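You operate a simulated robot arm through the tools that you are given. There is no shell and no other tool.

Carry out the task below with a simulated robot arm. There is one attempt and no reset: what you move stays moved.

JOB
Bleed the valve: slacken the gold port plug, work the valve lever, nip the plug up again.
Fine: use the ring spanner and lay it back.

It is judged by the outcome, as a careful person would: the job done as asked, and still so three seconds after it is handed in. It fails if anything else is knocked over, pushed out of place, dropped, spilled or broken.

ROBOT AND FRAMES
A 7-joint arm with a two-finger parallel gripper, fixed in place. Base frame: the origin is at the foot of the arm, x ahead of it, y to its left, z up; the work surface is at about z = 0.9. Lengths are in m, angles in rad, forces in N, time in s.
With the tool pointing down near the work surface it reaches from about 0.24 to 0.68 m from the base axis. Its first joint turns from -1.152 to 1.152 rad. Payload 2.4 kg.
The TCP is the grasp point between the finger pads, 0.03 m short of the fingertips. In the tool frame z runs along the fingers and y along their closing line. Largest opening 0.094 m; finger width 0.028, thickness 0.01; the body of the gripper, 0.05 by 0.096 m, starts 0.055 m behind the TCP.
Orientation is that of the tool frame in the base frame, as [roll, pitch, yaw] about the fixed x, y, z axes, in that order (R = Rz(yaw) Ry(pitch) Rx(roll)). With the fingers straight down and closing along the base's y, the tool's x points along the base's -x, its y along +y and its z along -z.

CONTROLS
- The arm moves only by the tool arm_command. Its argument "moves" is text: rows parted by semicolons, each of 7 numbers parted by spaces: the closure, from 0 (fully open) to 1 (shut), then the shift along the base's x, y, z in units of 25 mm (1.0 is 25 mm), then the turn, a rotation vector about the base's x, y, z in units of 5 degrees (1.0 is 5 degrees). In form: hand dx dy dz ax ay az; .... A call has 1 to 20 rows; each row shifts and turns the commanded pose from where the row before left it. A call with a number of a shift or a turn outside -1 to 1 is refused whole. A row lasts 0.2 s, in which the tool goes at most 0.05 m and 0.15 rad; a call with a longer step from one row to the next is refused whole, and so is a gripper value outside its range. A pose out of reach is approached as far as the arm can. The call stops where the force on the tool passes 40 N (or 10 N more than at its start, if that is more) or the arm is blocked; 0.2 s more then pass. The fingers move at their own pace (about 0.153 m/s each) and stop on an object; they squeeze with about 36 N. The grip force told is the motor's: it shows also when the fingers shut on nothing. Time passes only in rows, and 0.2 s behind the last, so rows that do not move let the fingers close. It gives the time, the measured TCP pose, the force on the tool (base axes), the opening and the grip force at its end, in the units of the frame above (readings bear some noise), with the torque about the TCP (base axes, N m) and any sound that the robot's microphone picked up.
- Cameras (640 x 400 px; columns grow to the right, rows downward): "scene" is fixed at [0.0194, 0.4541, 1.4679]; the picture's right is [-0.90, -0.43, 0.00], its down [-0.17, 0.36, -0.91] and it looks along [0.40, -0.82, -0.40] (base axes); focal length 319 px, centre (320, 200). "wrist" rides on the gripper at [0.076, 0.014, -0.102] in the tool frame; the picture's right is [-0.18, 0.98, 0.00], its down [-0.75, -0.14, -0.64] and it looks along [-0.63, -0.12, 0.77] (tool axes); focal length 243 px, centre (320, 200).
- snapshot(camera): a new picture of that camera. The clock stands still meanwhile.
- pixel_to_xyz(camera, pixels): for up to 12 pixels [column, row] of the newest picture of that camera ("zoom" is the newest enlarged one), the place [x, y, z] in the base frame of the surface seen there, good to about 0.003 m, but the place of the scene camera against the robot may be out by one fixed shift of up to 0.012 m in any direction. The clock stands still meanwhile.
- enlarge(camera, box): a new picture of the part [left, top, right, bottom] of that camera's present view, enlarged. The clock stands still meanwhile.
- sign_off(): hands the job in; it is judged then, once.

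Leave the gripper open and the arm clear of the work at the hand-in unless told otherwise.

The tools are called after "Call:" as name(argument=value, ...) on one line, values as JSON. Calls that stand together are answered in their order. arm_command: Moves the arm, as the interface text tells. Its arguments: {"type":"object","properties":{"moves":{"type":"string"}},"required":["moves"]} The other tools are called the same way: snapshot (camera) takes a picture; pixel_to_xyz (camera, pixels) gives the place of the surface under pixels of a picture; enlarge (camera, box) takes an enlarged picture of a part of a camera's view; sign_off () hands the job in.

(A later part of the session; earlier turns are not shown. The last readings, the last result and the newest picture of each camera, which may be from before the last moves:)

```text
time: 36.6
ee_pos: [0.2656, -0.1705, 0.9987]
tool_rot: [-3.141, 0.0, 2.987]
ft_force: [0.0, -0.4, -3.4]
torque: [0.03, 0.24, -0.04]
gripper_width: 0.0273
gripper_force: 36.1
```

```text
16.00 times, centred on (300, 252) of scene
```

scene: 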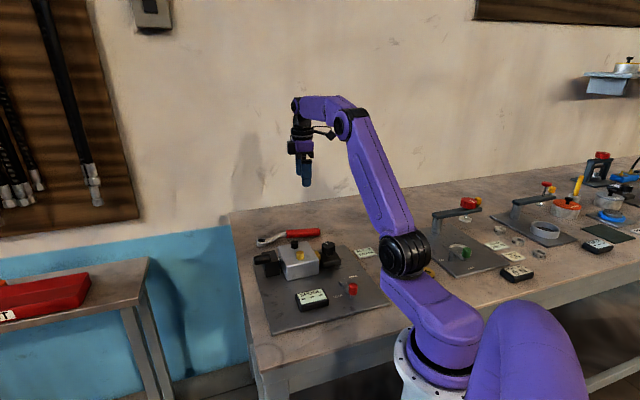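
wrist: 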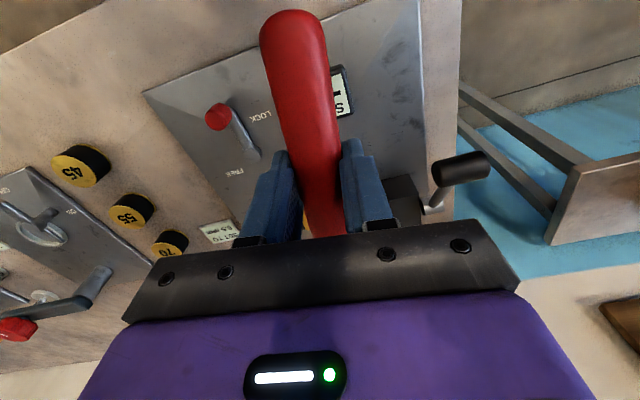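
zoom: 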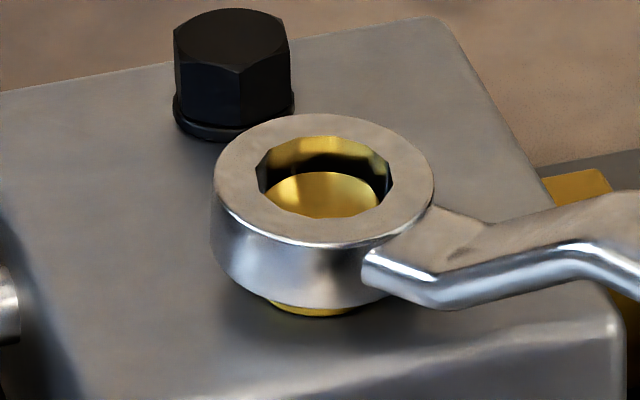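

Turning freely. I'll continue the arc another 30°.

Call:
arm_command(moves="1 -0.043 -0.454 0 0 0 1; 1 -0.004 -0.456 0 0 0 1; 1 0.036 -0.454 0 0 0 1; 1 0.075 -0.449 0 0 0 1; 1 0.114 -0.441 0 0 0 1; 1 0.152 -0.429 0 0 0 1; 1 0 0 0 0 0 0")

Call:
enlarge(camera="scene", box=[280, 240, 320, 265])

```text
time: 38.2
ee_pos: [0.2722, -0.2376, 0.9984]
tool_rot: [3.141, 0.0, -2.773]
ft_force: [-5.0, 0.5, -4.3]
torque: [-0.1, 0.5, 0.25]
gripper_width: 0.0278
gripper_force: 36.6
```

```text
16.00 times, centred on (300, 252) of scene
```

zoom: 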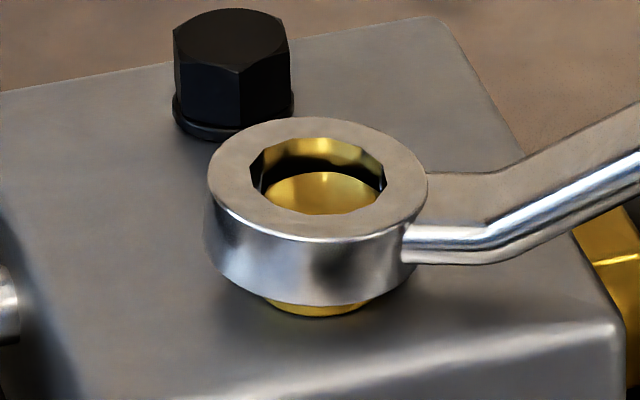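

That's about a quarter turn in total. I'll relieve the small side force, lift off, and carry the spanner back toward its bench spot so the hand is free for the lever.

Call:
arm_command(moves="1 -0.03 0 0.2 0 0 0; 1 0 0 0.4 0 0 0; 1 0 0 1 0 0 0; 1 0 0 1 0 0 0; 1 0 0 1 0 0 0; 1 0 0 0 0 0 0; 1 0.89 -0.518 0 0 0 0.464; 1 0.89 -0.518 0 0 0 0.464; 1 0.89 -0.518 0 0 0 0.464; 1 0.89 -0.518 0 0 0 0.464; 1 0.89 -0.518 0 0 0 0.464; 1 0.89 -0.518 0 0 0 0.464; 1 0.89 -0.518 0 0 0 0.464; 1 0.89 -0.518 0 0 0 0.464; 1 0.89 -0.518 0 0 0 0.464; 1 0.89 -0.518 0 0 0 0.464; 1 0 0 0 0 0 0; 1 0 0 0 0 0 0")

Call:
enlarge(camera="scene", box=[280, 240, 320, 265])

Call:
enlarge(camera="scene", box=[240, 180, 380, 280])

```text
time: 42.0
ee_pos: [0.4958, -0.3666, 1.088]
tool_rot: [3.14, 0.0, -2.37]
ft_force: [-0.3, -0.3, -2.5]
torque: [-0.15, 0.19, -0.05]
gripper_width: 0.0276
gripper_force: 35.4
```

```text
16.00 times, centred on (300, 252) of scene
```

zoom: 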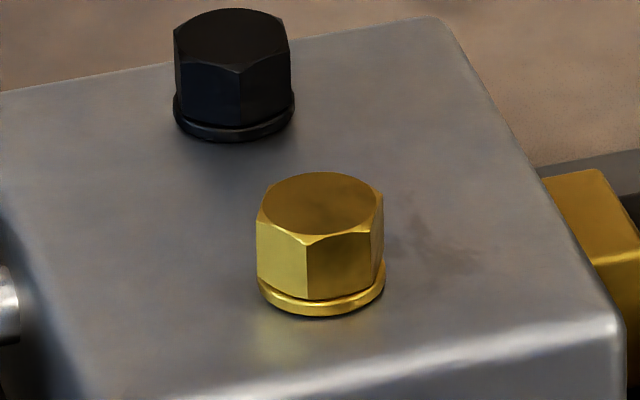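

```text
4.00 times, centred on (310, 230) of scene
```

zoom: 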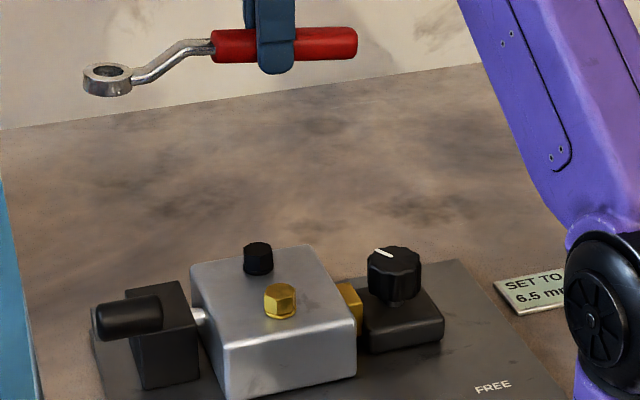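

The plug's corner is consistent with ~100° of slackening. The spanner is over its original place. I'll lower it to z ≈ 0.934 and open.

Call:
arm_command(moves="1 -0.03 0 -0.9 0 0 0; 1 0 0 -0.9 0 0 0; 1 0 0 -0.9 0 0 0; 1 0 0 -0.9 0 0 0; 1 0 0 -0.9 0 0 0; 1 0 0 -0.9 0 0 0; 1 0 0 -0.4 0 0 0; 1 0 0 -0.25 0 0 0; 1 0 0 0 0 0 0")

Call:
enlarge(camera="scene", box=[240, 200, 340, 262])

```text
time: 44.0
ee_pos: [0.4946, -0.3665, 0.9359]
tool_rot: [3.14, -0.001, -2.37]
ft_force: [-0.1, 0.6, -3.0]
torque: [-0.17, 0.22, -0.03]
gripper_width: 0.0276
gripper_force: 35.4
```

```text
6.40 times, centred on (290, 231) of scene
```

zoom: 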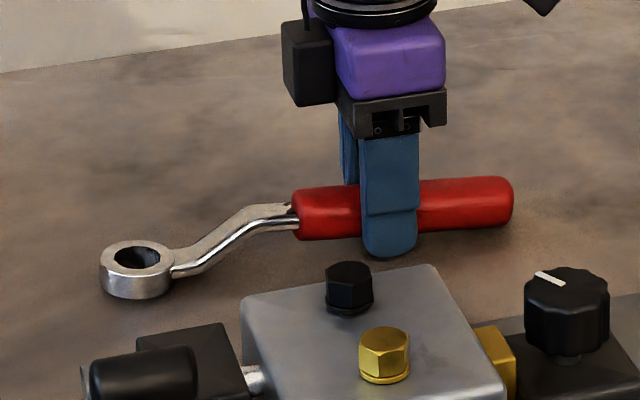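

It is about 2 mm above the bench. I'll lower the last bit, feel the weight come off, open, and rise clear.

Call:
arm_command(moves="1 0 0 -0.06 0 0 0; 1 0 0 -0.04 0 0 0; 1 0 0 0 0 0 0; 0.5 0 0 0 0 0 0; 0 0 0 0 0 0 0; 0 0 0 0 0 0 0; 0 0 0 0.4 0 0 0; 0 0 0 0.8 0 0 0; 0 0 0 1 0 0 0; 0 0 0 1 0 0 0; 0 0 0 1 0 0 0; 0 0 0 1 0 0 0; 0 0 0 1 0 0 0; 0 0 0 0 0 0 0")

Call:
enlarge(camera="scene", box=[230, 205, 390, 305])

Call:
snapshot(camera="wrist")

```text
time: 47.0
ee_pos: [0.4944, -0.3663, 1.0903]
tool_rot: [-3.139, -0.001, -2.37]
ft_force: [0.1, -0.3, -1.0]
torque: [0.0, -0.02, 0.0]
gripper_width: 0.0939
gripper_force: 0.0
```

```text
4.00 times, centred on (310, 255) of scene
```

zoom: 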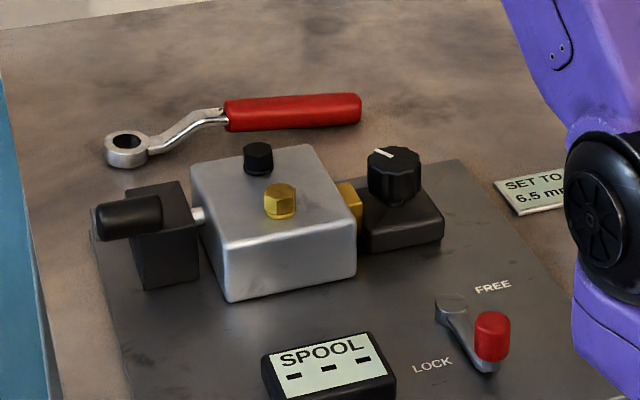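

```text
taken
```

wrist: 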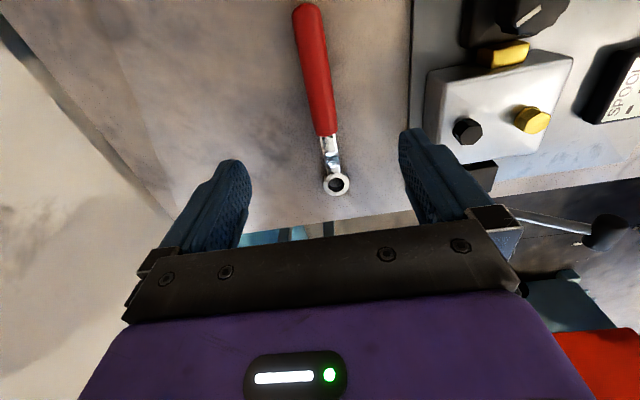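

The spanner lies back in place. Next the valve lever. I'll move up and around to +y, with the camera looking at the lever, to see how it is pivoted.

Call:
arm_command(moves="0 -0.189 0.773 0.3 0 0 -1; 0 -0.189 0.773 0.3 0 0 -1; 0 -0.189 0.773 0.3 0 0 -1; 0 -0.189 0.773 0.3 0 0 -1; 0 -0.189 0.773 0.3 0 0 -1; 0 -0.189 0.773 0.3 0 0 -1; 0 -0.189 0.773 0.3 0 0 -1; 0 -0.189 0.773 0.3 0 0 -1; 0 -0.189 0.773 0.3 0 0 -1; 0 -0.189 0.773 0.3 0 0 -1; 0 -0.189 0.773 0.3 0 0 -1; 0 -0.189 0.773 0.3 0 0 -1; 0 -0.189 0.773 0.3 0 0 -1; 0 -0.189 0.773 0.3 0 0 -1; 0 -0.189 0.773 0.2 0 0 -1; 0 -0.189 0.773 0 0 0 -1; 0 -0.189 0.773 0 0 0 -1; 0 -0.189 0.773 0 0 0 -1; 0 -0.189 0.773 0 0 0 -1; 0 -0.189 0.773 0 0 0 -1")

Call:
snapshot(camera="wrist")

Call:
snapshot(camera="scene")

```text
time: 51.2
ee_pos: [0.402, 0.017, 1.1992]
tool_rot: [-3.141, 0.0, 2.163]
ft_force: [0.9, 0.3, 0.0]
torque: [-0.01, 0.03, 0.0]
gripper_width: 0.0941
gripper_force: 0.0
```

```text
taken
```

wrist: 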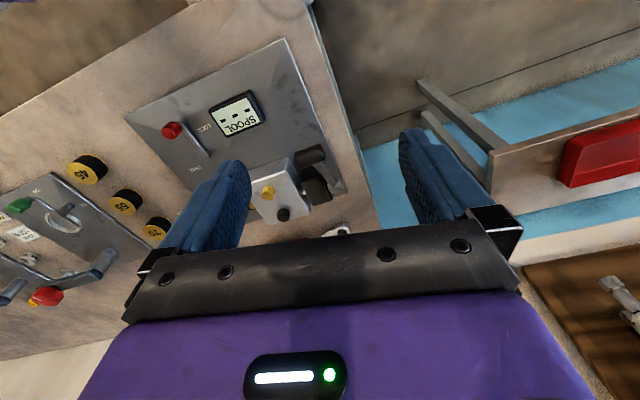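

```text
taken
```

scene: 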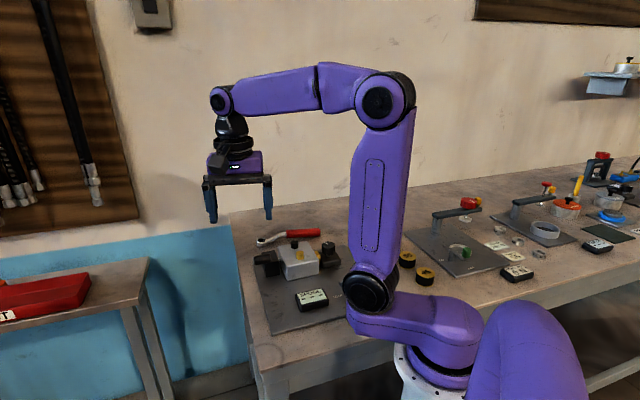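

The lever is around (325, 170). I'll enlarge it.

Call:
enlarge(camera="wrist", box=[240, 120, 380, 230])

Call:
enlarge(camera="scene", box=[245, 240, 295, 275])

```text
3.64 times, centred on (310, 175) of wrist
```

zoom: 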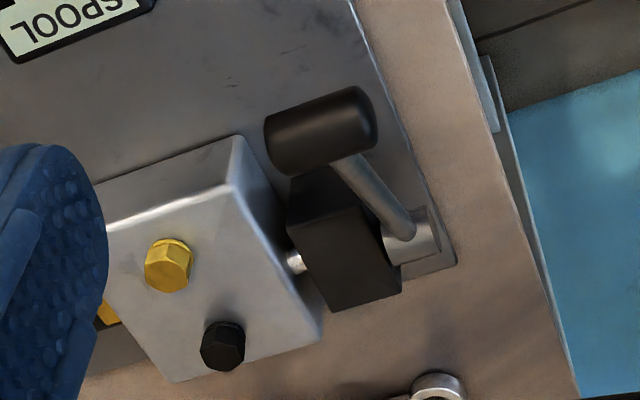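

```text
11.43 times, centred on (270, 258) of scene
```

zoom: 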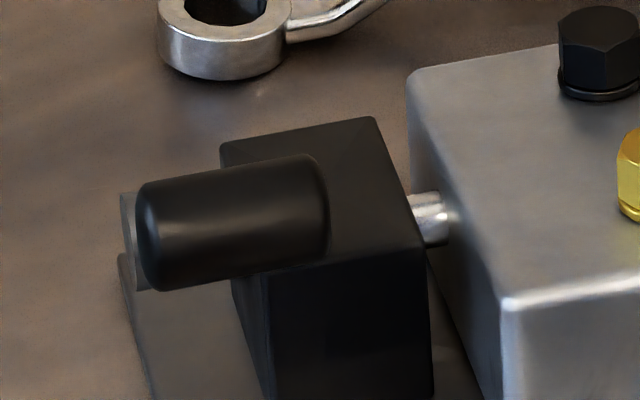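

The lever hangs on a hub whose axis runs along the block (≈45°), with a cylindrical cross grip parallel to that axis; it leans toward the display side at about 45°. I'll read coordinates for the grip, rod and hub.

Call:
enlarge(camera="wrist", box=[290, 130, 370, 192])

```text
6.45 times, centred on (330, 161) of wrist
```

zoom: 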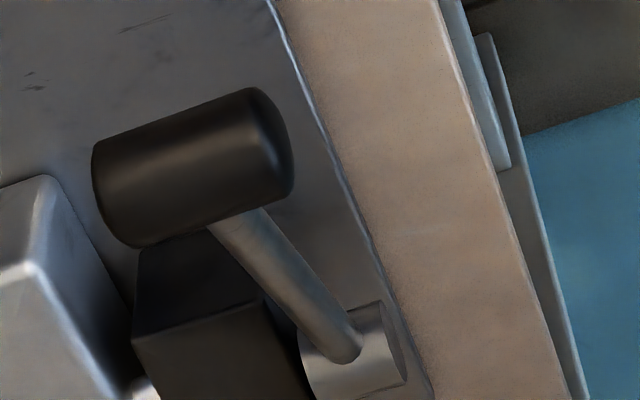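

Call:
pixel_to_xyz(camera="zoom", pixels=[[105, 190], [195, 160], [278, 135], [180, 115], [210, 195], [240, 235], [290, 285], [340, 340], [360, 370], [320, 360], [390, 350], [200, 260]])

```text
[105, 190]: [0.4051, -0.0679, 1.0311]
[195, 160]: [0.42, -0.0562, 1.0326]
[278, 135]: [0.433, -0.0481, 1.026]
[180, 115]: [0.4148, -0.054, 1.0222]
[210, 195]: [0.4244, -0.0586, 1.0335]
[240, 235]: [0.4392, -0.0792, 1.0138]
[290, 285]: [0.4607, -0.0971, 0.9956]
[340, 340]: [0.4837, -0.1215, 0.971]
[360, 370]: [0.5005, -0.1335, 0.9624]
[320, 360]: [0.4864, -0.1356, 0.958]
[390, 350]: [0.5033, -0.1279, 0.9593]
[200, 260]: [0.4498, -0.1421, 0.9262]
```

Grip centre ≈ (0.4225, -0.064, 1.0215), hub axis ≈ (0.495, -0.131, 0.954), lever length ≈ 0.12, leaning about 57° off vertical. My plan is to cage the grip loosely between the fingers just outside the rod and move it along its arc, first testing gently whether it is free. I'll turn the hand so its closing line is across the grip, above it.

Call:
arm_command(moves="0 0.073 -0.132 -0.1 0 0 1; 0 0.073 -0.132 -0.1 0 0 1; 0 0.073 -0.132 -0.1 0 0 1; 0 0.073 -0.132 -0.1 0 0 1; 0 0.073 -0.132 -0.1 0 0 1; 0 0.073 -0.132 -0.1 0 0 1; 0 0.073 -0.132 -0.1 0 0 1; 0 0.073 -0.132 -0.1 0 0 1; 0 0.073 -0.132 -0.1 0 0 1; 0 0.073 -0.132 -0.1 0 0 1; 0 0.073 -0.132 -0.1 0 0 1; 0 0.073 -0.132 -0.1 0 0 1; 0 0.073 -0.132 -0.1 0 0 1; 0 0.073 -0.132 -0.1 0 0 1; 0 0.073 -0.132 -0.1 0 0 1; 0 0.073 -0.132 -0.1 0 0 1; 0 0.073 -0.132 -0.1 0 0 1; 0 0.073 -0.132 -0.1 0 0 1; 0 0.073 -0.132 -0.1 0 0 1; 0 0.073 -0.132 -0.1 0 0 1")

Call:
snapshot(camera="wrist")

Call:
enlarge(camera="scene", box=[200, 160, 360, 260])

```text
time: 55.4
ee_pos: [0.4351, -0.0463, 1.1484]
tool_rot: [-3.141, 0.0, -2.37]
ft_force: [0.7, -0.1, 0.8]
torque: [0.0, 0.02, 0.0]
gripper_width: 0.094
gripper_force: 0.1
```

```text
taken
```

wrist: 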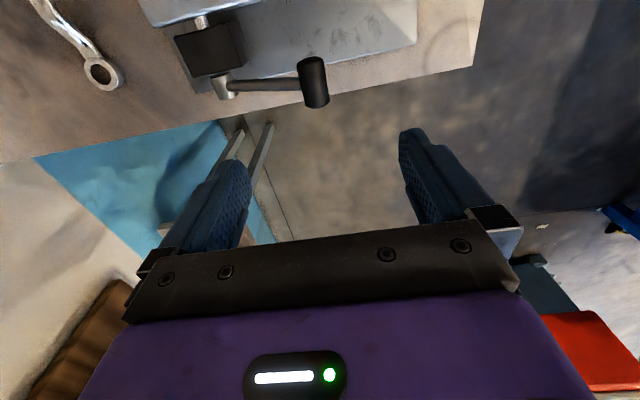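

```text
4.00 times, centred on (280, 210) of scene
```

zoom: 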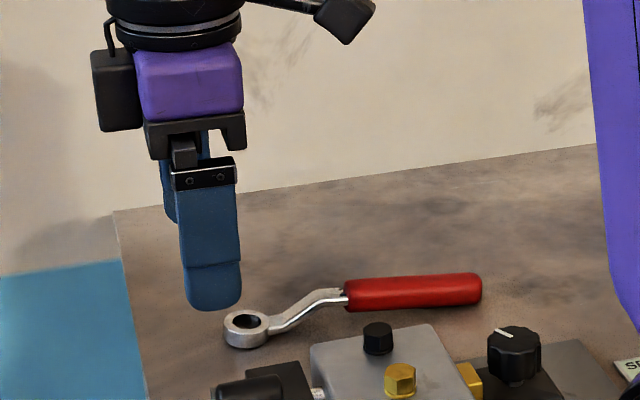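

Very clear view of the lever now. I'll read grip and rod again from here.

Call:
pixel_to_xyz(camera="wrist", pixels=[[311, 58], [320, 105], [301, 82], [327, 80], [315, 82], [312, 65], [318, 98], [280, 85], [245, 85], [225, 88], [224, 95], [228, 78]])

Call:
enlarge(camera="wrist", box=[170, 30, 350, 130])

```text
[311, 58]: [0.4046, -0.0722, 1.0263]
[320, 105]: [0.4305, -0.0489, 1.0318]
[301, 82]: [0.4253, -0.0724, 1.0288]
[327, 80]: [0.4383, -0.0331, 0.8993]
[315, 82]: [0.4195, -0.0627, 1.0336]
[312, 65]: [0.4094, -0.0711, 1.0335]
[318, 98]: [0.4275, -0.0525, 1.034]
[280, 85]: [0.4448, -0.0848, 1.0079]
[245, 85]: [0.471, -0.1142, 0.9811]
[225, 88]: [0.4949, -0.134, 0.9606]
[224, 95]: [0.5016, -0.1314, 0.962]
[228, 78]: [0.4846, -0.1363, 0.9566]
```

```text
3.56 times, centred on (260, 80) of wrist
```

zoom: 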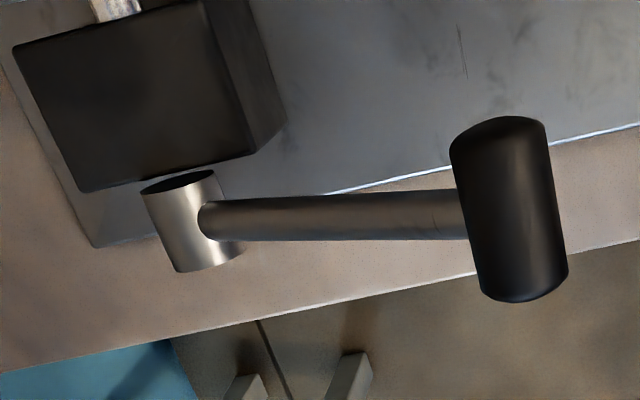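

The grip is about 40 mm long, centred (0.4195, -0.0627, 1.0215), axis at 46°. I'll offset 25 mm outward along the grip so the hub-side finger passes beside the rod, descend to z 1.033 and half-close to a loose cage.

Call:
arm_command(moves="0 0.07 0.06 -0.7 0 0 0; 0 0 0 -0.9 0 0 0; 0 0 0 -0.9 0 0 0; 0 0 0 -0.9 0 0 0; 0 0 0 -0.7 0 0 0; 0 0 0 -0.5 0 0 0; 0 0 0 0 0 0 0; 0.62 0 0 0 0 0 0; 0.62 0 0 0 0 0 0; 0.62 0 0 0 0 0 0")

Call:
snapshot(camera="wrist")

Call:
enlarge(camera="scene", box=[230, 220, 310, 270])

```text
time: 57.6
ee_pos: [0.4362, -0.0476, 1.0318]
tool_rot: [-3.141, 0.0, -2.371]
ft_force: [-0.9, 0.1, -0.3]
torque: [0.01, 0.06, -0.02]
gripper_width: 0.0359
gripper_force: 0.1
```

```text
taken
```

wrist: 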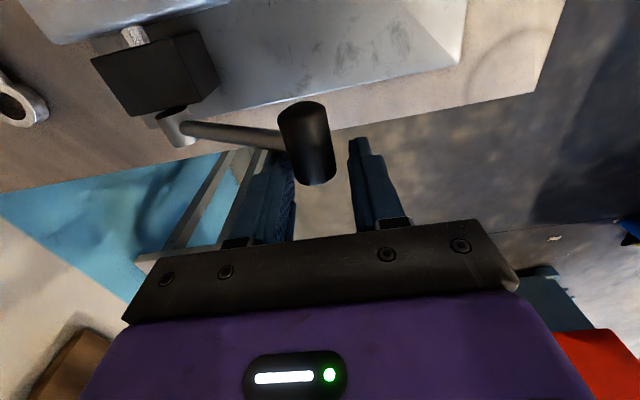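

```text
8.00 times, centred on (270, 245) of scene
```

zoom: 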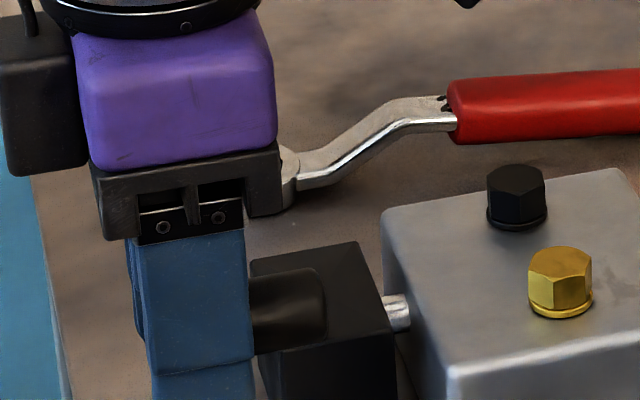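

The grip is caged between the fingers. Now a gentle test: ease the front finger toward the hub and slightly up, watching the force.

Call:
arm_command(moves="0.62 0.144 -0.14 0.08 0 0 0; 0.62 0.144 -0.14 0.08 0 0 0; 0.62 0 0 0 0 0 0")

Call:
snapshot(camera="wrist")

```text
time: 58.4
ee_pos: [0.4445, -0.0529, 1.0366]
tool_rot: [3.138, -0.001, -2.371]
ft_force: [-4.8, 4.2, -3.2]
torque: [0.04, 0.03, -0.08]
gripper_width: 0.0389
gripper_force: 2.9
```

```text
taken
```

wrist: 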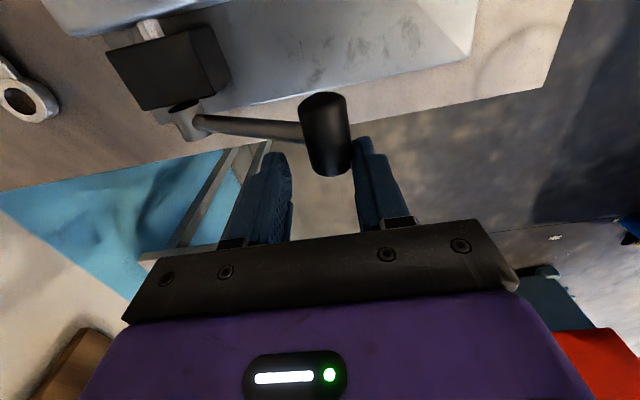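

A reaction of about 6 N. I'll check whether the lever itself moved, by reading the grip top again.

Call:
pixel_to_xyz(camera="wrist", pixels=[[325, 130], [320, 105], [330, 155], [328, 140], [270, 128], [240, 125], [316, 130], [340, 130]])

Call:
enlarge(camera="scene", box=[230, 220, 310, 270])

```text
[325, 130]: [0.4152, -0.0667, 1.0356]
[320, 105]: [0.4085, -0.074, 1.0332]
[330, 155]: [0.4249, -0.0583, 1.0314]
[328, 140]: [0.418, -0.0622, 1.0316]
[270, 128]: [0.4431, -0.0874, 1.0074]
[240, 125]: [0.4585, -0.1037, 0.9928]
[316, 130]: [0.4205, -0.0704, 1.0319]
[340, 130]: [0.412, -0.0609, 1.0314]
```

```text
8.00 times, centred on (270, 245) of scene
```

zoom: 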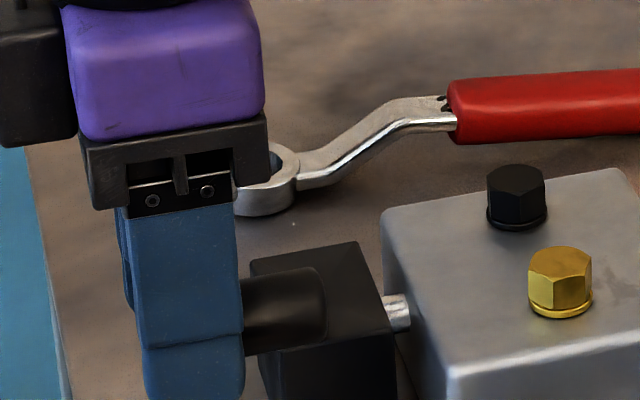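

The lever has not moved at 6 N. I'll push a bit more (up to about 15–20 N) to tell stiffness from a stop.

Call:
arm_command(moves="0.62 0.1 -0.097 0.1 0 0 0; 0.62 0.1 -0.097 0.1 0 0 0; 0.62 0 0 0 0 0 0")

Call:
enlarge(camera="scene", box=[230, 220, 310, 270])

```text
time: 59.2
ee_pos: [0.4477, -0.0556, 1.0412]
tool_rot: [3.137, 0.0, -2.369]
ft_force: [-14.5, 18.0, -9.0]
torque: [0.13, 0.01, -0.3]
gripper_width: 0.0487
gripper_force: 11.5
```

```text
8.00 times, centred on (270, 245) of scene
```

zoom: 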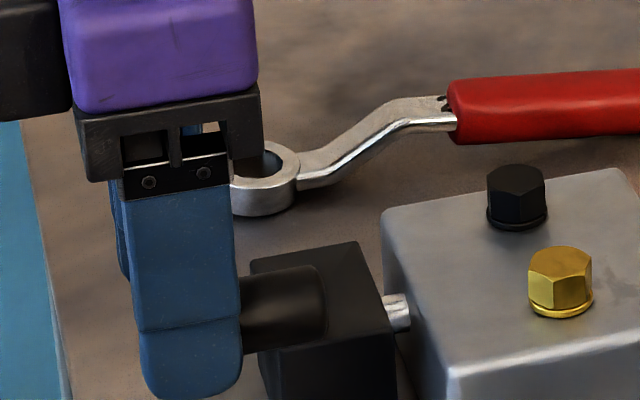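

Still unmoved at 23 N, so I'll back off. I'll test the other direction just as gently (outward and down).

Call:
arm_command(moves="0.62 -0.244 0.237 -0.18 0 0 0; 0.62 -0.244 0.237 -0.18 0 0 0; 0.62 0 0 0 0 0 0; 0.62 -0.144 0.14 -0.1 0 0 0; 0.62 -0.1 0.1 -0.07 0 0 0; 0.62 0 0 0 0 0 0")

Call:
enlarge(camera="scene", box=[230, 220, 310, 270])

Call:
snapshot(camera="wrist")

```text
time: 60.6
ee_pos: [0.4299, -0.0397, 1.0305]
tool_rot: [-3.141, 0.001, -2.372]
ft_force: [3.0, -2.6, -2.6]
torque: [-0.01, -0.05, 0.08]
gripper_width: 0.0377
gripper_force: 1.7
```

```text
8.00 times, centred on (270, 245) of scene
```

zoom: 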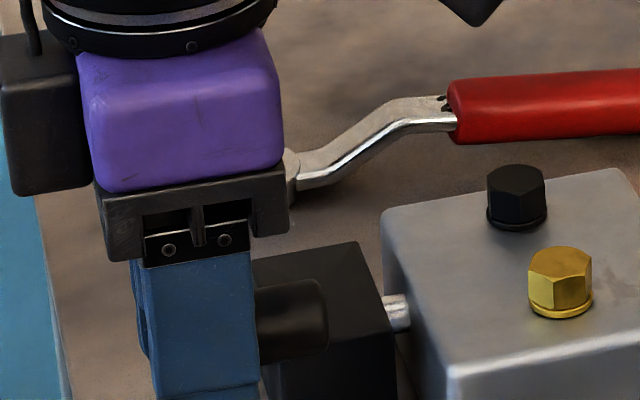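

```text
taken
```

wrist: 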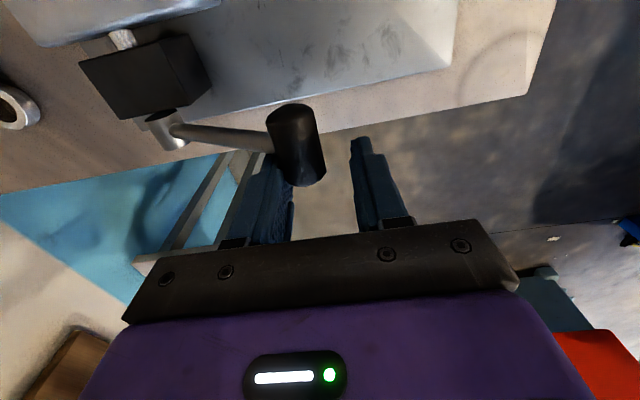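

The grip sank by about 3 mm under only 4 N: the lever works downward, its rest is the upper stop. To follow it properly I'll take a firm hold of the grip.

Call:
arm_command(moves="1 0 0 0 0 0 0; 1 0 0 0 0 0 0; 1 0 0 0 0 0 0")

Call:
enlarge(camera="scene", box=[230, 220, 310, 270])

Call:
snapshot(camera="wrist")

```text
time: 61.4
ee_pos: [0.4325, -0.0425, 1.0297]
tool_rot: [-3.134, 0.004, -2.373]
ft_force: [21.7, -25.8, -17.5]
torque: [-0.17, -0.74, 0.32]
gripper_width: 0.0219
gripper_force: 45.2
```

```text
8.00 times, centred on (270, 245) of scene
```

zoom: 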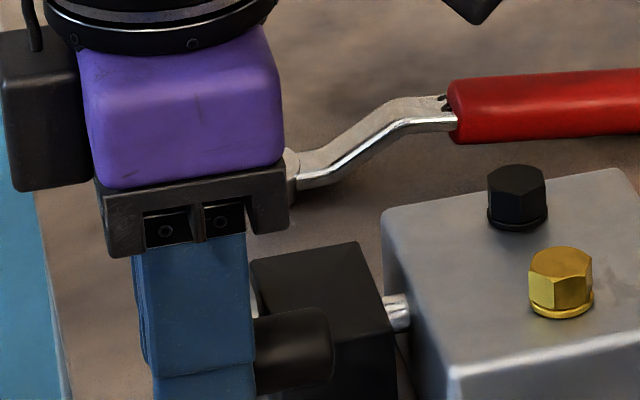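

```text
taken
```

wrist: 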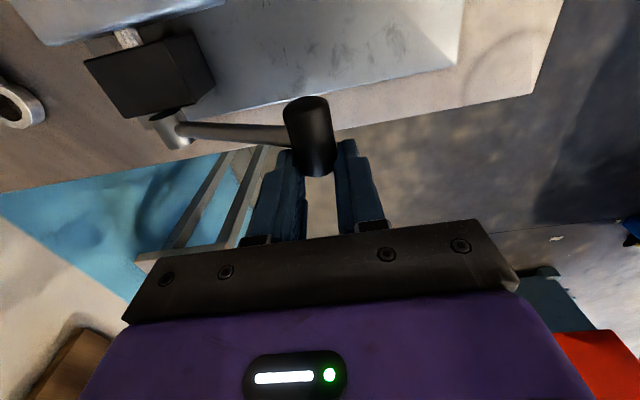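

Closing drew the lever down further, and the remaining force is purely along the rod, so the tool is simply a few mm too far out. I'll ease in by 2.5 mm and then swing with the lever downward, tool turning with it about the hub, 10°.

Call:
arm_command(moves="1 0.063 -0.061 -0.047 0 0 0; 1 -0.09 0.087 -0.19 -0.348 -0.359 0; 1 -0.09 0.09 -0.195 -0.348 -0.359 0; 1 -0.08 0.078 -0.2 -0.348 -0.359 0; 1 -0.08 0.078 -0.205 -0.348 -0.359 0; 1 0 0 0 0 0 0")

Call:
enlarge(camera="scene", box=[230, 220, 310, 270])

Call:
snapshot(camera="wrist")

```text
time: 62.8
ee_pos: [0.4239, -0.0343, 1.0084]
tool_rot: [-2.969, 0.006, -2.372]
ft_force: [6.5, -13.5, -4.7]
torque: [-0.56, 0.37, 0.08]
gripper_width: 0.0221
gripper_force: 45.1
```

```text
8.00 times, centred on (270, 245) of scene
```

zoom: 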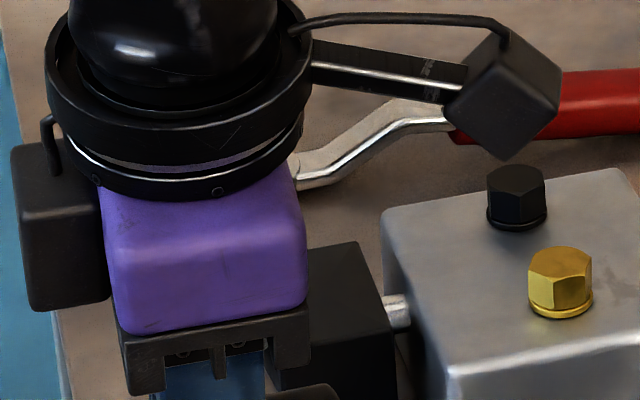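

```text
taken
```

wrist: 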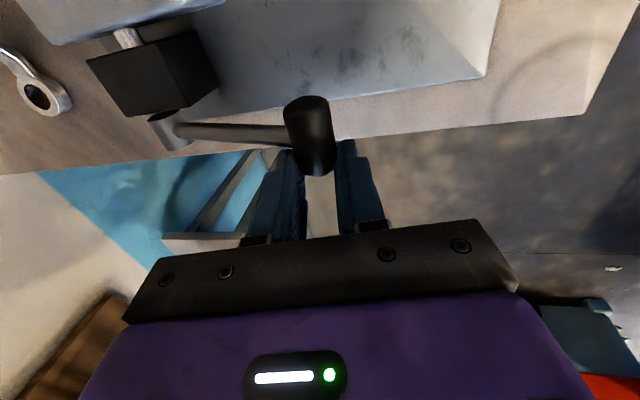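

It follows smoothly. I'll continue the swing another 10°, in small rows.

Call:
arm_command(moves="1 -0.068 0.066 -0.21 -0.348 -0.359 0; 1 -0.064 0.062 -0.213 -0.348 -0.359 0; 1 -0.055 0.053 -0.217 -0.348 -0.359 0; 1 -0.05 0.049 -0.22 -0.348 -0.359 0; 1 0 0 0 0 0 0")

Call:
snapshot(camera="wrist")

Call:
enlarge(camera="scene", box=[230, 220, 390, 320])

```text
time: 64.0
ee_pos: [0.4177, -0.0285, 0.9852]
tool_rot: [-2.794, 0.01, -2.369]
ft_force: [4.7, -7.5, 0.8]
torque: [-0.77, 0.48, -0.06]
gripper_width: 0.0221
gripper_force: 44.9
```

```text
taken
```

wrist: 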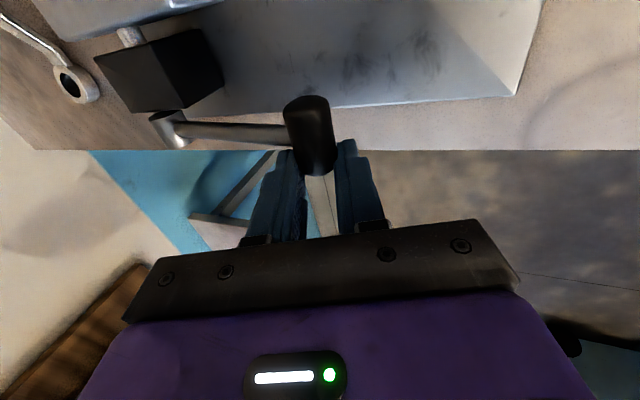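

```text
4.00 times, centred on (310, 270) of scene
```

zoom: 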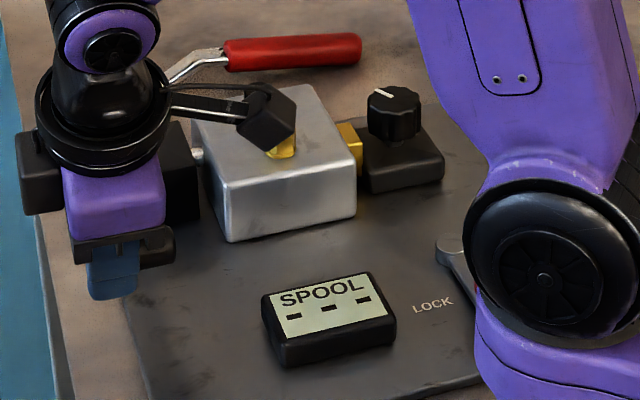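

Still moving freely with low tangential force. I'll continue another 10°, watching for an end stop.

Call:
arm_command(moves="1 -0.038 0.037 -0.223 -0.348 -0.359 0; 1 -0.034 0.033 -0.226 -0.348 -0.359 0; 1 -0.024 0.023 -0.228 -0.348 -0.359 0; 1 -0.019 0.019 -0.228 -0.348 -0.359 0; 1 0 0 0 0 0 0")

Call:
snapshot(camera="wrist")

```text
time: 64.8
ee_pos: [0.4163, -0.0274, 0.9761]
tool_rot: [-2.665, 0.011, -2.366]
ft_force: [-10.5, 3.5, 22.8]
torque: [-0.54, 0.37, -0.32]
gripper_width: 0.0221
gripper_force: 45.3
stopped in row 3: the force on the tool passed its limit at 44 N (the readings are from after the stop); the commanded pose is now the measured one
```

```text
taken
```

wrist: 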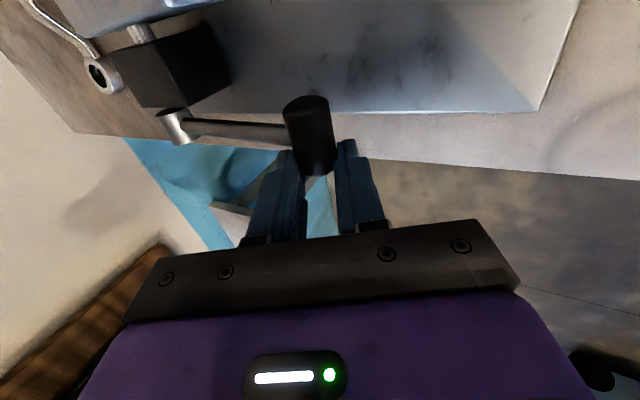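

The lever reached its lower stop (about 30° of travel; force stop at 44 N). Now I'll bring it back up along the same arc.

Call:
arm_command(moves="1 0.035 -0.034 0.226 0.348 0.359 0; 1 0.042 -0.041 0.224 0.348 0.359 0; 1 0.049 -0.048 0.221 0.348 0.359 0; 1 0.056 -0.054 0.218 0.348 0.359 0; 1 0.063 -0.061 0.214 0.348 0.359 0; 1 0.07 -0.068 0.21 0.348 0.359 0; 1 0.076 -0.074 0.206 0.348 0.359 0; 1 0.082 -0.08 0.2 0.348 0.359 0; 1 0 0 0 0 0 0")

Call:
snapshot(camera="wrist")

```text
time: 66.8
ee_pos: [0.4277, -0.037, 1.0166]
tool_rot: [-3.022, -0.001, -2.368]
ft_force: [-25.6, 21.1, 14.3]
torque: [0.67, 0.18, -0.29]
gripper_width: 0.0219
gripper_force: 45.1
```

```text
taken
```

wrist: 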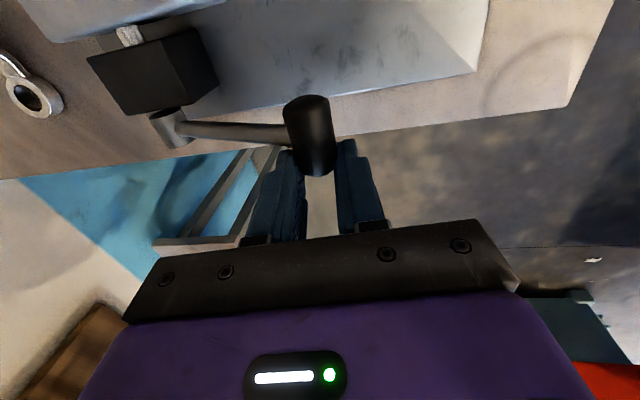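

The force is along the rod again (tool ~2 mm too far in). I'll ease outward and continue upward to the rest position.

Call:
arm_command(moves="1 -0.06 0.058 0.035 0 0 0; 1 0.089 -0.086 0.196 0.348 0.359 0; 1 0.095 -0.092 0.19 0.348 0.359 0; 1 0.1 -0.097 0.184 0.348 0.359 0; 1 0 0 0 0 0 0")

Call:
enlarge(camera="scene", box=[230, 220, 310, 270])

```text
time: 68.0
ee_pos: [0.4349, -0.0439, 1.0318]
tool_rot: [3.138, -0.001, -2.369]
ft_force: [-5.0, -10.9, 1.8]
torque: [-0.47, -0.11, 0.11]
gripper_width: 0.022
gripper_force: 45.5
```

```text
8.00 times, centred on (270, 245) of scene
```

zoom: 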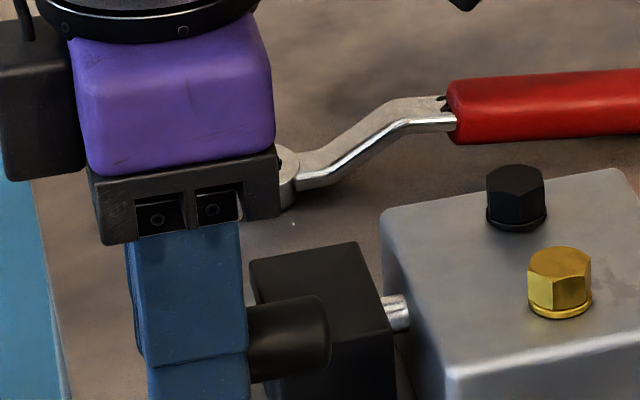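

A few degrees remain to the rest position. Two more rows up.

Call:
arm_command(moves="1 0.106 -0.103 0.178 0.348 0.359 0; 1 0.111 -0.108 0.171 0.348 0.359 0; 1 0 0 0 0 0 0")

Call:
enlarge(camera="scene", box=[230, 220, 310, 270])

```text
time: 68.8
ee_pos: [0.4381, -0.0494, 1.039]
tool_rot: [3.043, -0.008, -2.367]
ft_force: [-7.0, -6.9, -25.0]
torque: [0.27, -0.1, 0.06]
gripper_width: 0.0222
gripper_force: 45.0
```

```text
8.00 times, centred on (270, 245) of scene
```

zoom: 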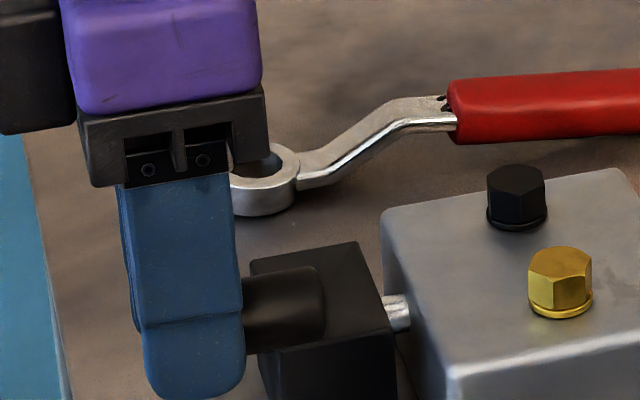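

The grip is back at its starting height against the upper stop. I'll ease the load, open, and lift clear, then level the tool.

Call:
arm_command(moves="1 0 0 -0.05 0 0 0; 0.5 0 0 0 0 0 0; 0 0 0 0 0 0 0; 0 0 0 0 0 0 0; 0 0 0 0.5 0 0 0; 0 0 0 0.9 0 0 0; 0 0 0 0.9 0 0 0; 0 0 0 0.9 -0.39 -0.4 0; 0 0 0 0.9 -0.39 -0.4 0; 0 0 0 0 0 0 0")

Call:
enlarge(camera="scene", box=[230, 205, 390, 305])

Call:
snapshot(camera="wrist")

```text
time: 71.0
ee_pos: [0.4393, -0.0459, 1.1415]
tool_rot: [-3.136, -0.002, -2.369]
ft_force: [-0.3, -0.2, 0.1]
torque: [0.0, -0.01, 0.01]
gripper_width: 0.0939
gripper_force: 0.0
```

```text
4.00 times, centred on (310, 255) of scene
```

zoom: 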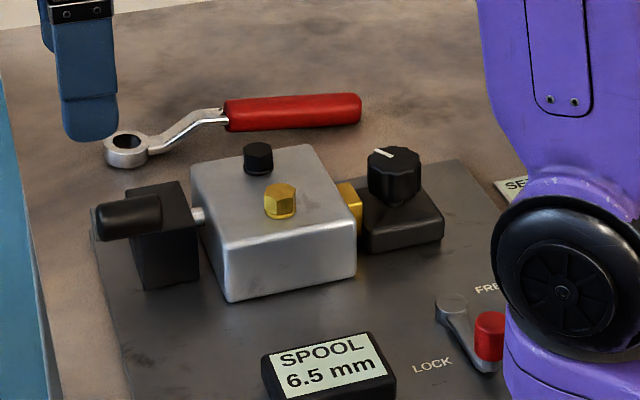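

```text
taken
```

wrist: 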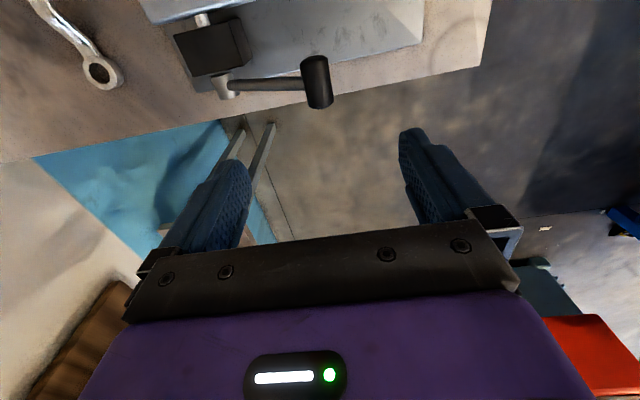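

The SPOOL display has come alive and reads 6.5 mm, agreeing with the "SET TO 6.5 mm" card, so the bleed worked and the dial and lock need no touching. I'll check that reading closely before going on.

Call:
enlarge(camera="scene", box=[290, 282, 334, 310])

Call:
enlarge(camera="scene", box=[280, 240, 320, 265])

```text
14.29 times, centred on (312, 296) of scene
```

zoom: 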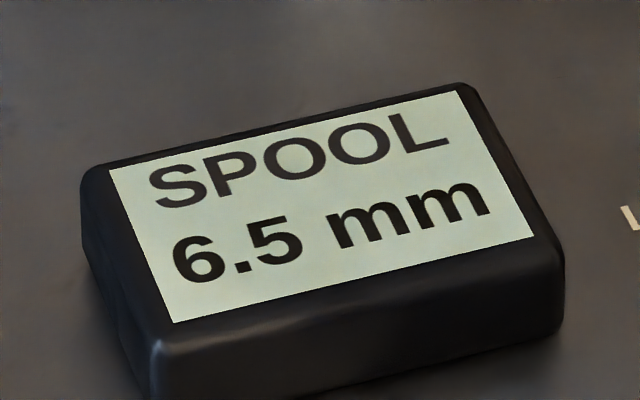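

```text
16.00 times, centred on (300, 252) of scene
```

zoom: 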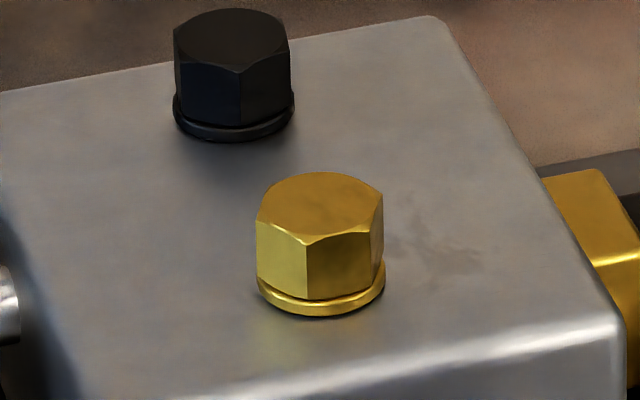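

Reading confirmed. Now back over the spanner (same hand heading) to fetch it.

Call:
arm_command(moves="0 0.158 -0.917 0 0 0 0; 0 0.158 -0.917 0 0 0 0; 0 0.158 -0.917 0 0 0 0; 0 0.158 -0.917 0 0 0 0; 0 0.158 -0.917 0 0 0 0; 0 0.158 -0.917 0 0 0 0; 0 0.158 -0.917 0 0 0 0; 0 0.158 -0.917 0 0 0 0; 0 0.158 -0.917 0 0 0 0; 0 0.158 -0.917 0 0 0 0; 0 0.158 -0.917 0 0 0 0; 0 0.158 -0.917 0 0 0 0; 0 0.158 -0.917 0 0 0 0; 0 0.158 -0.917 0 0 0 0; 0 0 0 -0.9 0 0 0; 0 0 0 -0.9 0 0 0; 0 0 0 -0.9 0 0 0; 0 0 0 -0.9 0 0 0; 0 0 0 -0.9 0 0 0; 0 0 0 -0.9 0 0 0")

Call:
snapshot(camera="wrist")

```text
time: 75.2
ee_pos: [0.4951, -0.3694, 1.0083]
tool_rot: [-3.135, -0.003, -2.368]
ft_force: [0.1, -0.3, -0.5]
torque: [0.0, -0.01, -0.04]
gripper_width: 0.094
gripper_force: 0.0
```

```text
taken
```

wrist: 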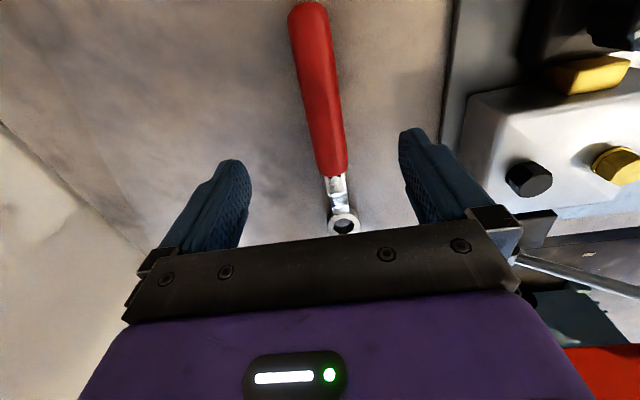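

Call:
arm_command(moves="0 -0.02 0.06 -0.8 0 0 0; 0 0 0 -0.8 0 0 0; 0 0 0 -0.8 0 0 0; 0 0 0 -0.55 0 0 0; 0 0 0 0 0 0 0; 0.7 0 0 0 0 0 0; 1 0 0 0 0 0 0; 1 0 0 0 0 0 0; 1 0 0 0 0 0 0")

Call:
enlarge(camera="scene", box=[240, 200, 340, 262])

```text
time: 77.2
ee_pos: [0.4954, -0.3667, 0.9333]
tool_rot: [-3.138, -0.001, -2.37]
ft_force: [-1.3, -0.5, -0.4]
torque: [-0.08, 0.06, -0.03]
gripper_width: 0.0275
gripper_force: 36.0
```

```text
6.40 times, centred on (290, 231) of scene
```

zoom: 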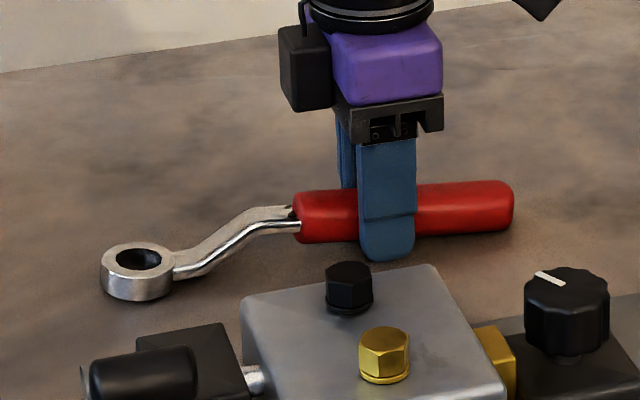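

Held again. I'll lift and swing it so the handle points to ~198.5° above the plug, which matches the plug's current corners.

Call:
arm_command(moves="1 0 0 0.5 0 0 0; 1 0 0 0.95 0 0 0; 1 0 0 0.95 0 0 0; 1 0 0 0.95 0 0 0; 1 0 0 0.95 0 0 0; 1 0 0 0.95 0 0 0; 1 0 0 0 0 0 0; 1 -0.904 0.549 0 0 0 -0.514; 1 -0.904 0.549 0 0 0 -0.514; 1 -0.904 0.549 0 0 0 -0.514; 1 -0.904 0.549 0 0 0 -0.514; 1 -0.904 0.549 0 0 0 -0.514; 1 -0.904 0.549 0 0 0 -0.514; 1 -0.904 0.549 0 0 0 -0.514; 1 -0.904 0.549 0 0 0 -0.514; 1 -0.904 0.549 0 0 0 -0.514; 1 -0.904 0.549 0 0 0 -0.514; 1 0 0 0 0 0 0; 1 0 0 0 0 0 0")

Call:
enlarge(camera="scene", box=[280, 214, 320, 239])

```text
time: 81.2
ee_pos: [0.2686, -0.2323, 1.0641]
tool_rot: [-3.136, -0.002, -2.816]
ft_force: [-0.5, -0.1, -2.9]
torque: [-0.08, 0.22, -0.04]
gripper_width: 0.0277
gripper_force: 35.5
```

```text
16.00 times, centred on (300, 226) of scene
```

zoom: 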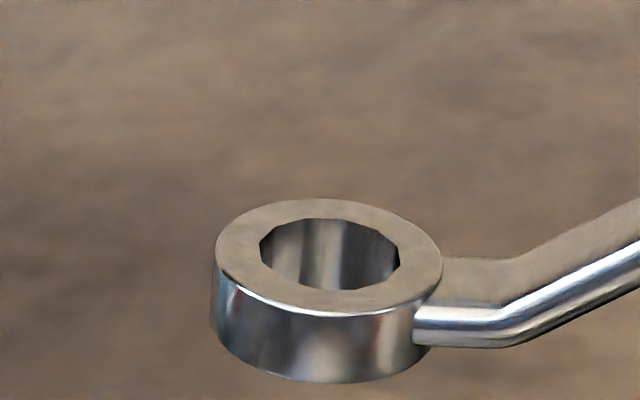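

By the same ray method that worked before, the ring sits at (0.3896, -0.1953) against the plug's (0.3915, -0.1926). I'll shift (+1.9, +2.7) mm and lower to just above it.

Call:
arm_command(moves="1 0.076 0.108 -0.7 0 0 0; 1 0 0 -0.7 0 0 0; 1 0 0 -0.6 0 0 0; 1 0 0 -0.1 0 0 0; 1 0 0 0 0 0 0")

Call:
enlarge(camera="scene", box=[280, 240, 320, 265])

```text
time: 82.4
ee_pos: [0.2711, -0.2281, 1.0115]
tool_rot: [-3.138, 0.0, -2.818]
ft_force: [0.8, 0.3, -3.9]
torque: [-0.1, 0.2, 0.0]
gripper_width: 0.0275
gripper_force: 35.8
```

```text
16.00 times, centred on (300, 252) of scene
```

zoom: 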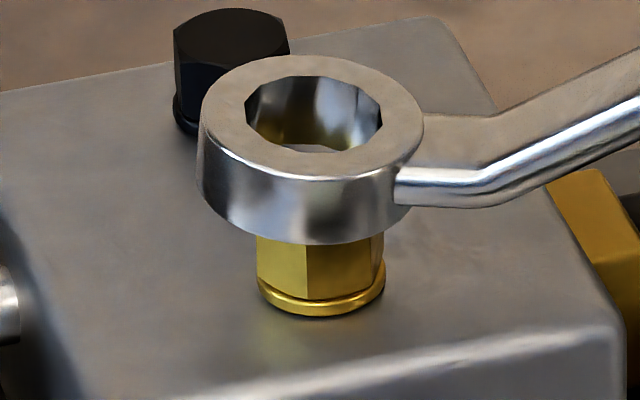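

The ring is about 1.4 mm left; vertically it's right. I'll shift right and feel down.

Call:
arm_command(moves="1 -0.056 -0.027 0 0 0 0; 1 0 0 -0.1 0 0 0; 1 0 0 -0.1 0 0 0; 1 0 0 -0.08 0 0 0; 1 0 0 -0.08 0 0 0; 1 0 0 0 0 0 0")

Call:
enlarge(camera="scene", box=[280, 240, 320, 265])

```text
time: 83.8
ee_pos: [0.2704, -0.2289, 1.0045]
tool_rot: [-3.136, -0.001, -2.819]
ft_force: [0.5, -1.0, -2.5]
torque: [-0.05, 0.23, -0.11]
gripper_width: 0.0278
gripper_force: 36.3
```

```text
16.00 times, centred on (300, 252) of scene
```

zoom: 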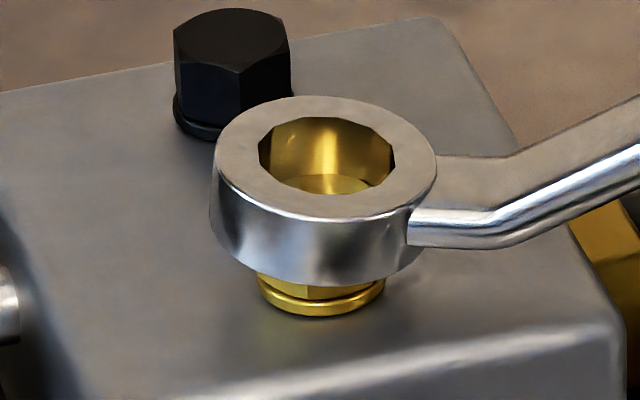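

Good centring (ring 213–438 around the plug). I'll continue lowering to seat.

Call:
arm_command(moves="1 0 0 -0.1 0 0 0; 1 0 0 -0.1 0 0 0; 1 0 0 -0.08 0 0 0; 1 0 0 -0.08 0 0 0; 1 0 0 0 0 0 0")

Call:
enlarge(camera="scene", box=[280, 240, 320, 265])

```text
time: 85.0
ee_pos: [0.2704, -0.2292, 0.9938]
tool_rot: [-3.137, -0.001, -2.817]
ft_force: [0.3, -1.3, -4.3]
torque: [-0.09, 0.21, -0.08]
gripper_width: 0.0275
gripper_force: 35.5
```

```text
16.00 times, centred on (300, 252) of scene
```

zoom: 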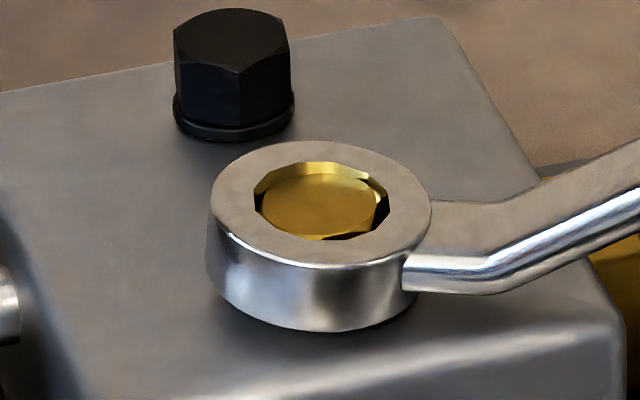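

Seated with no side load. Now I turn clockwise; first 20° along the arc.

Call:
arm_command(moves="1 -0.13 0.437 0 0 0 -1; 1 -0.091 0.447 0 0 0 -1; 1 -0.052 0.452 0 0 0 -1; 1 -0.011 0.456 0 0 0 -1; 1 0 0 0 0 0 0")

Call:
enlarge(camera="scene", box=[280, 240, 320, 265])

```text
time: 86.2
ee_pos: [0.2643, -0.1836, 0.9947]
tool_rot: [-3.135, 0.002, 3.115]
ft_force: [13.3, -5.7, -1.8]
torque: [-0.13, -0.16, -0.6]
gripper_width: 0.0274
gripper_force: 36.4
```

```text
16.00 times, centred on (300, 252) of scene
```

zoom: 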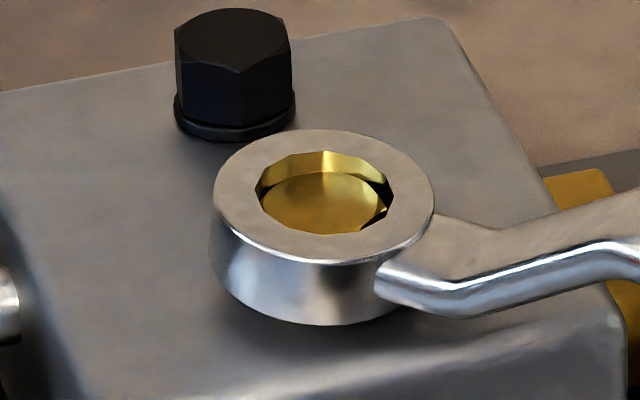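

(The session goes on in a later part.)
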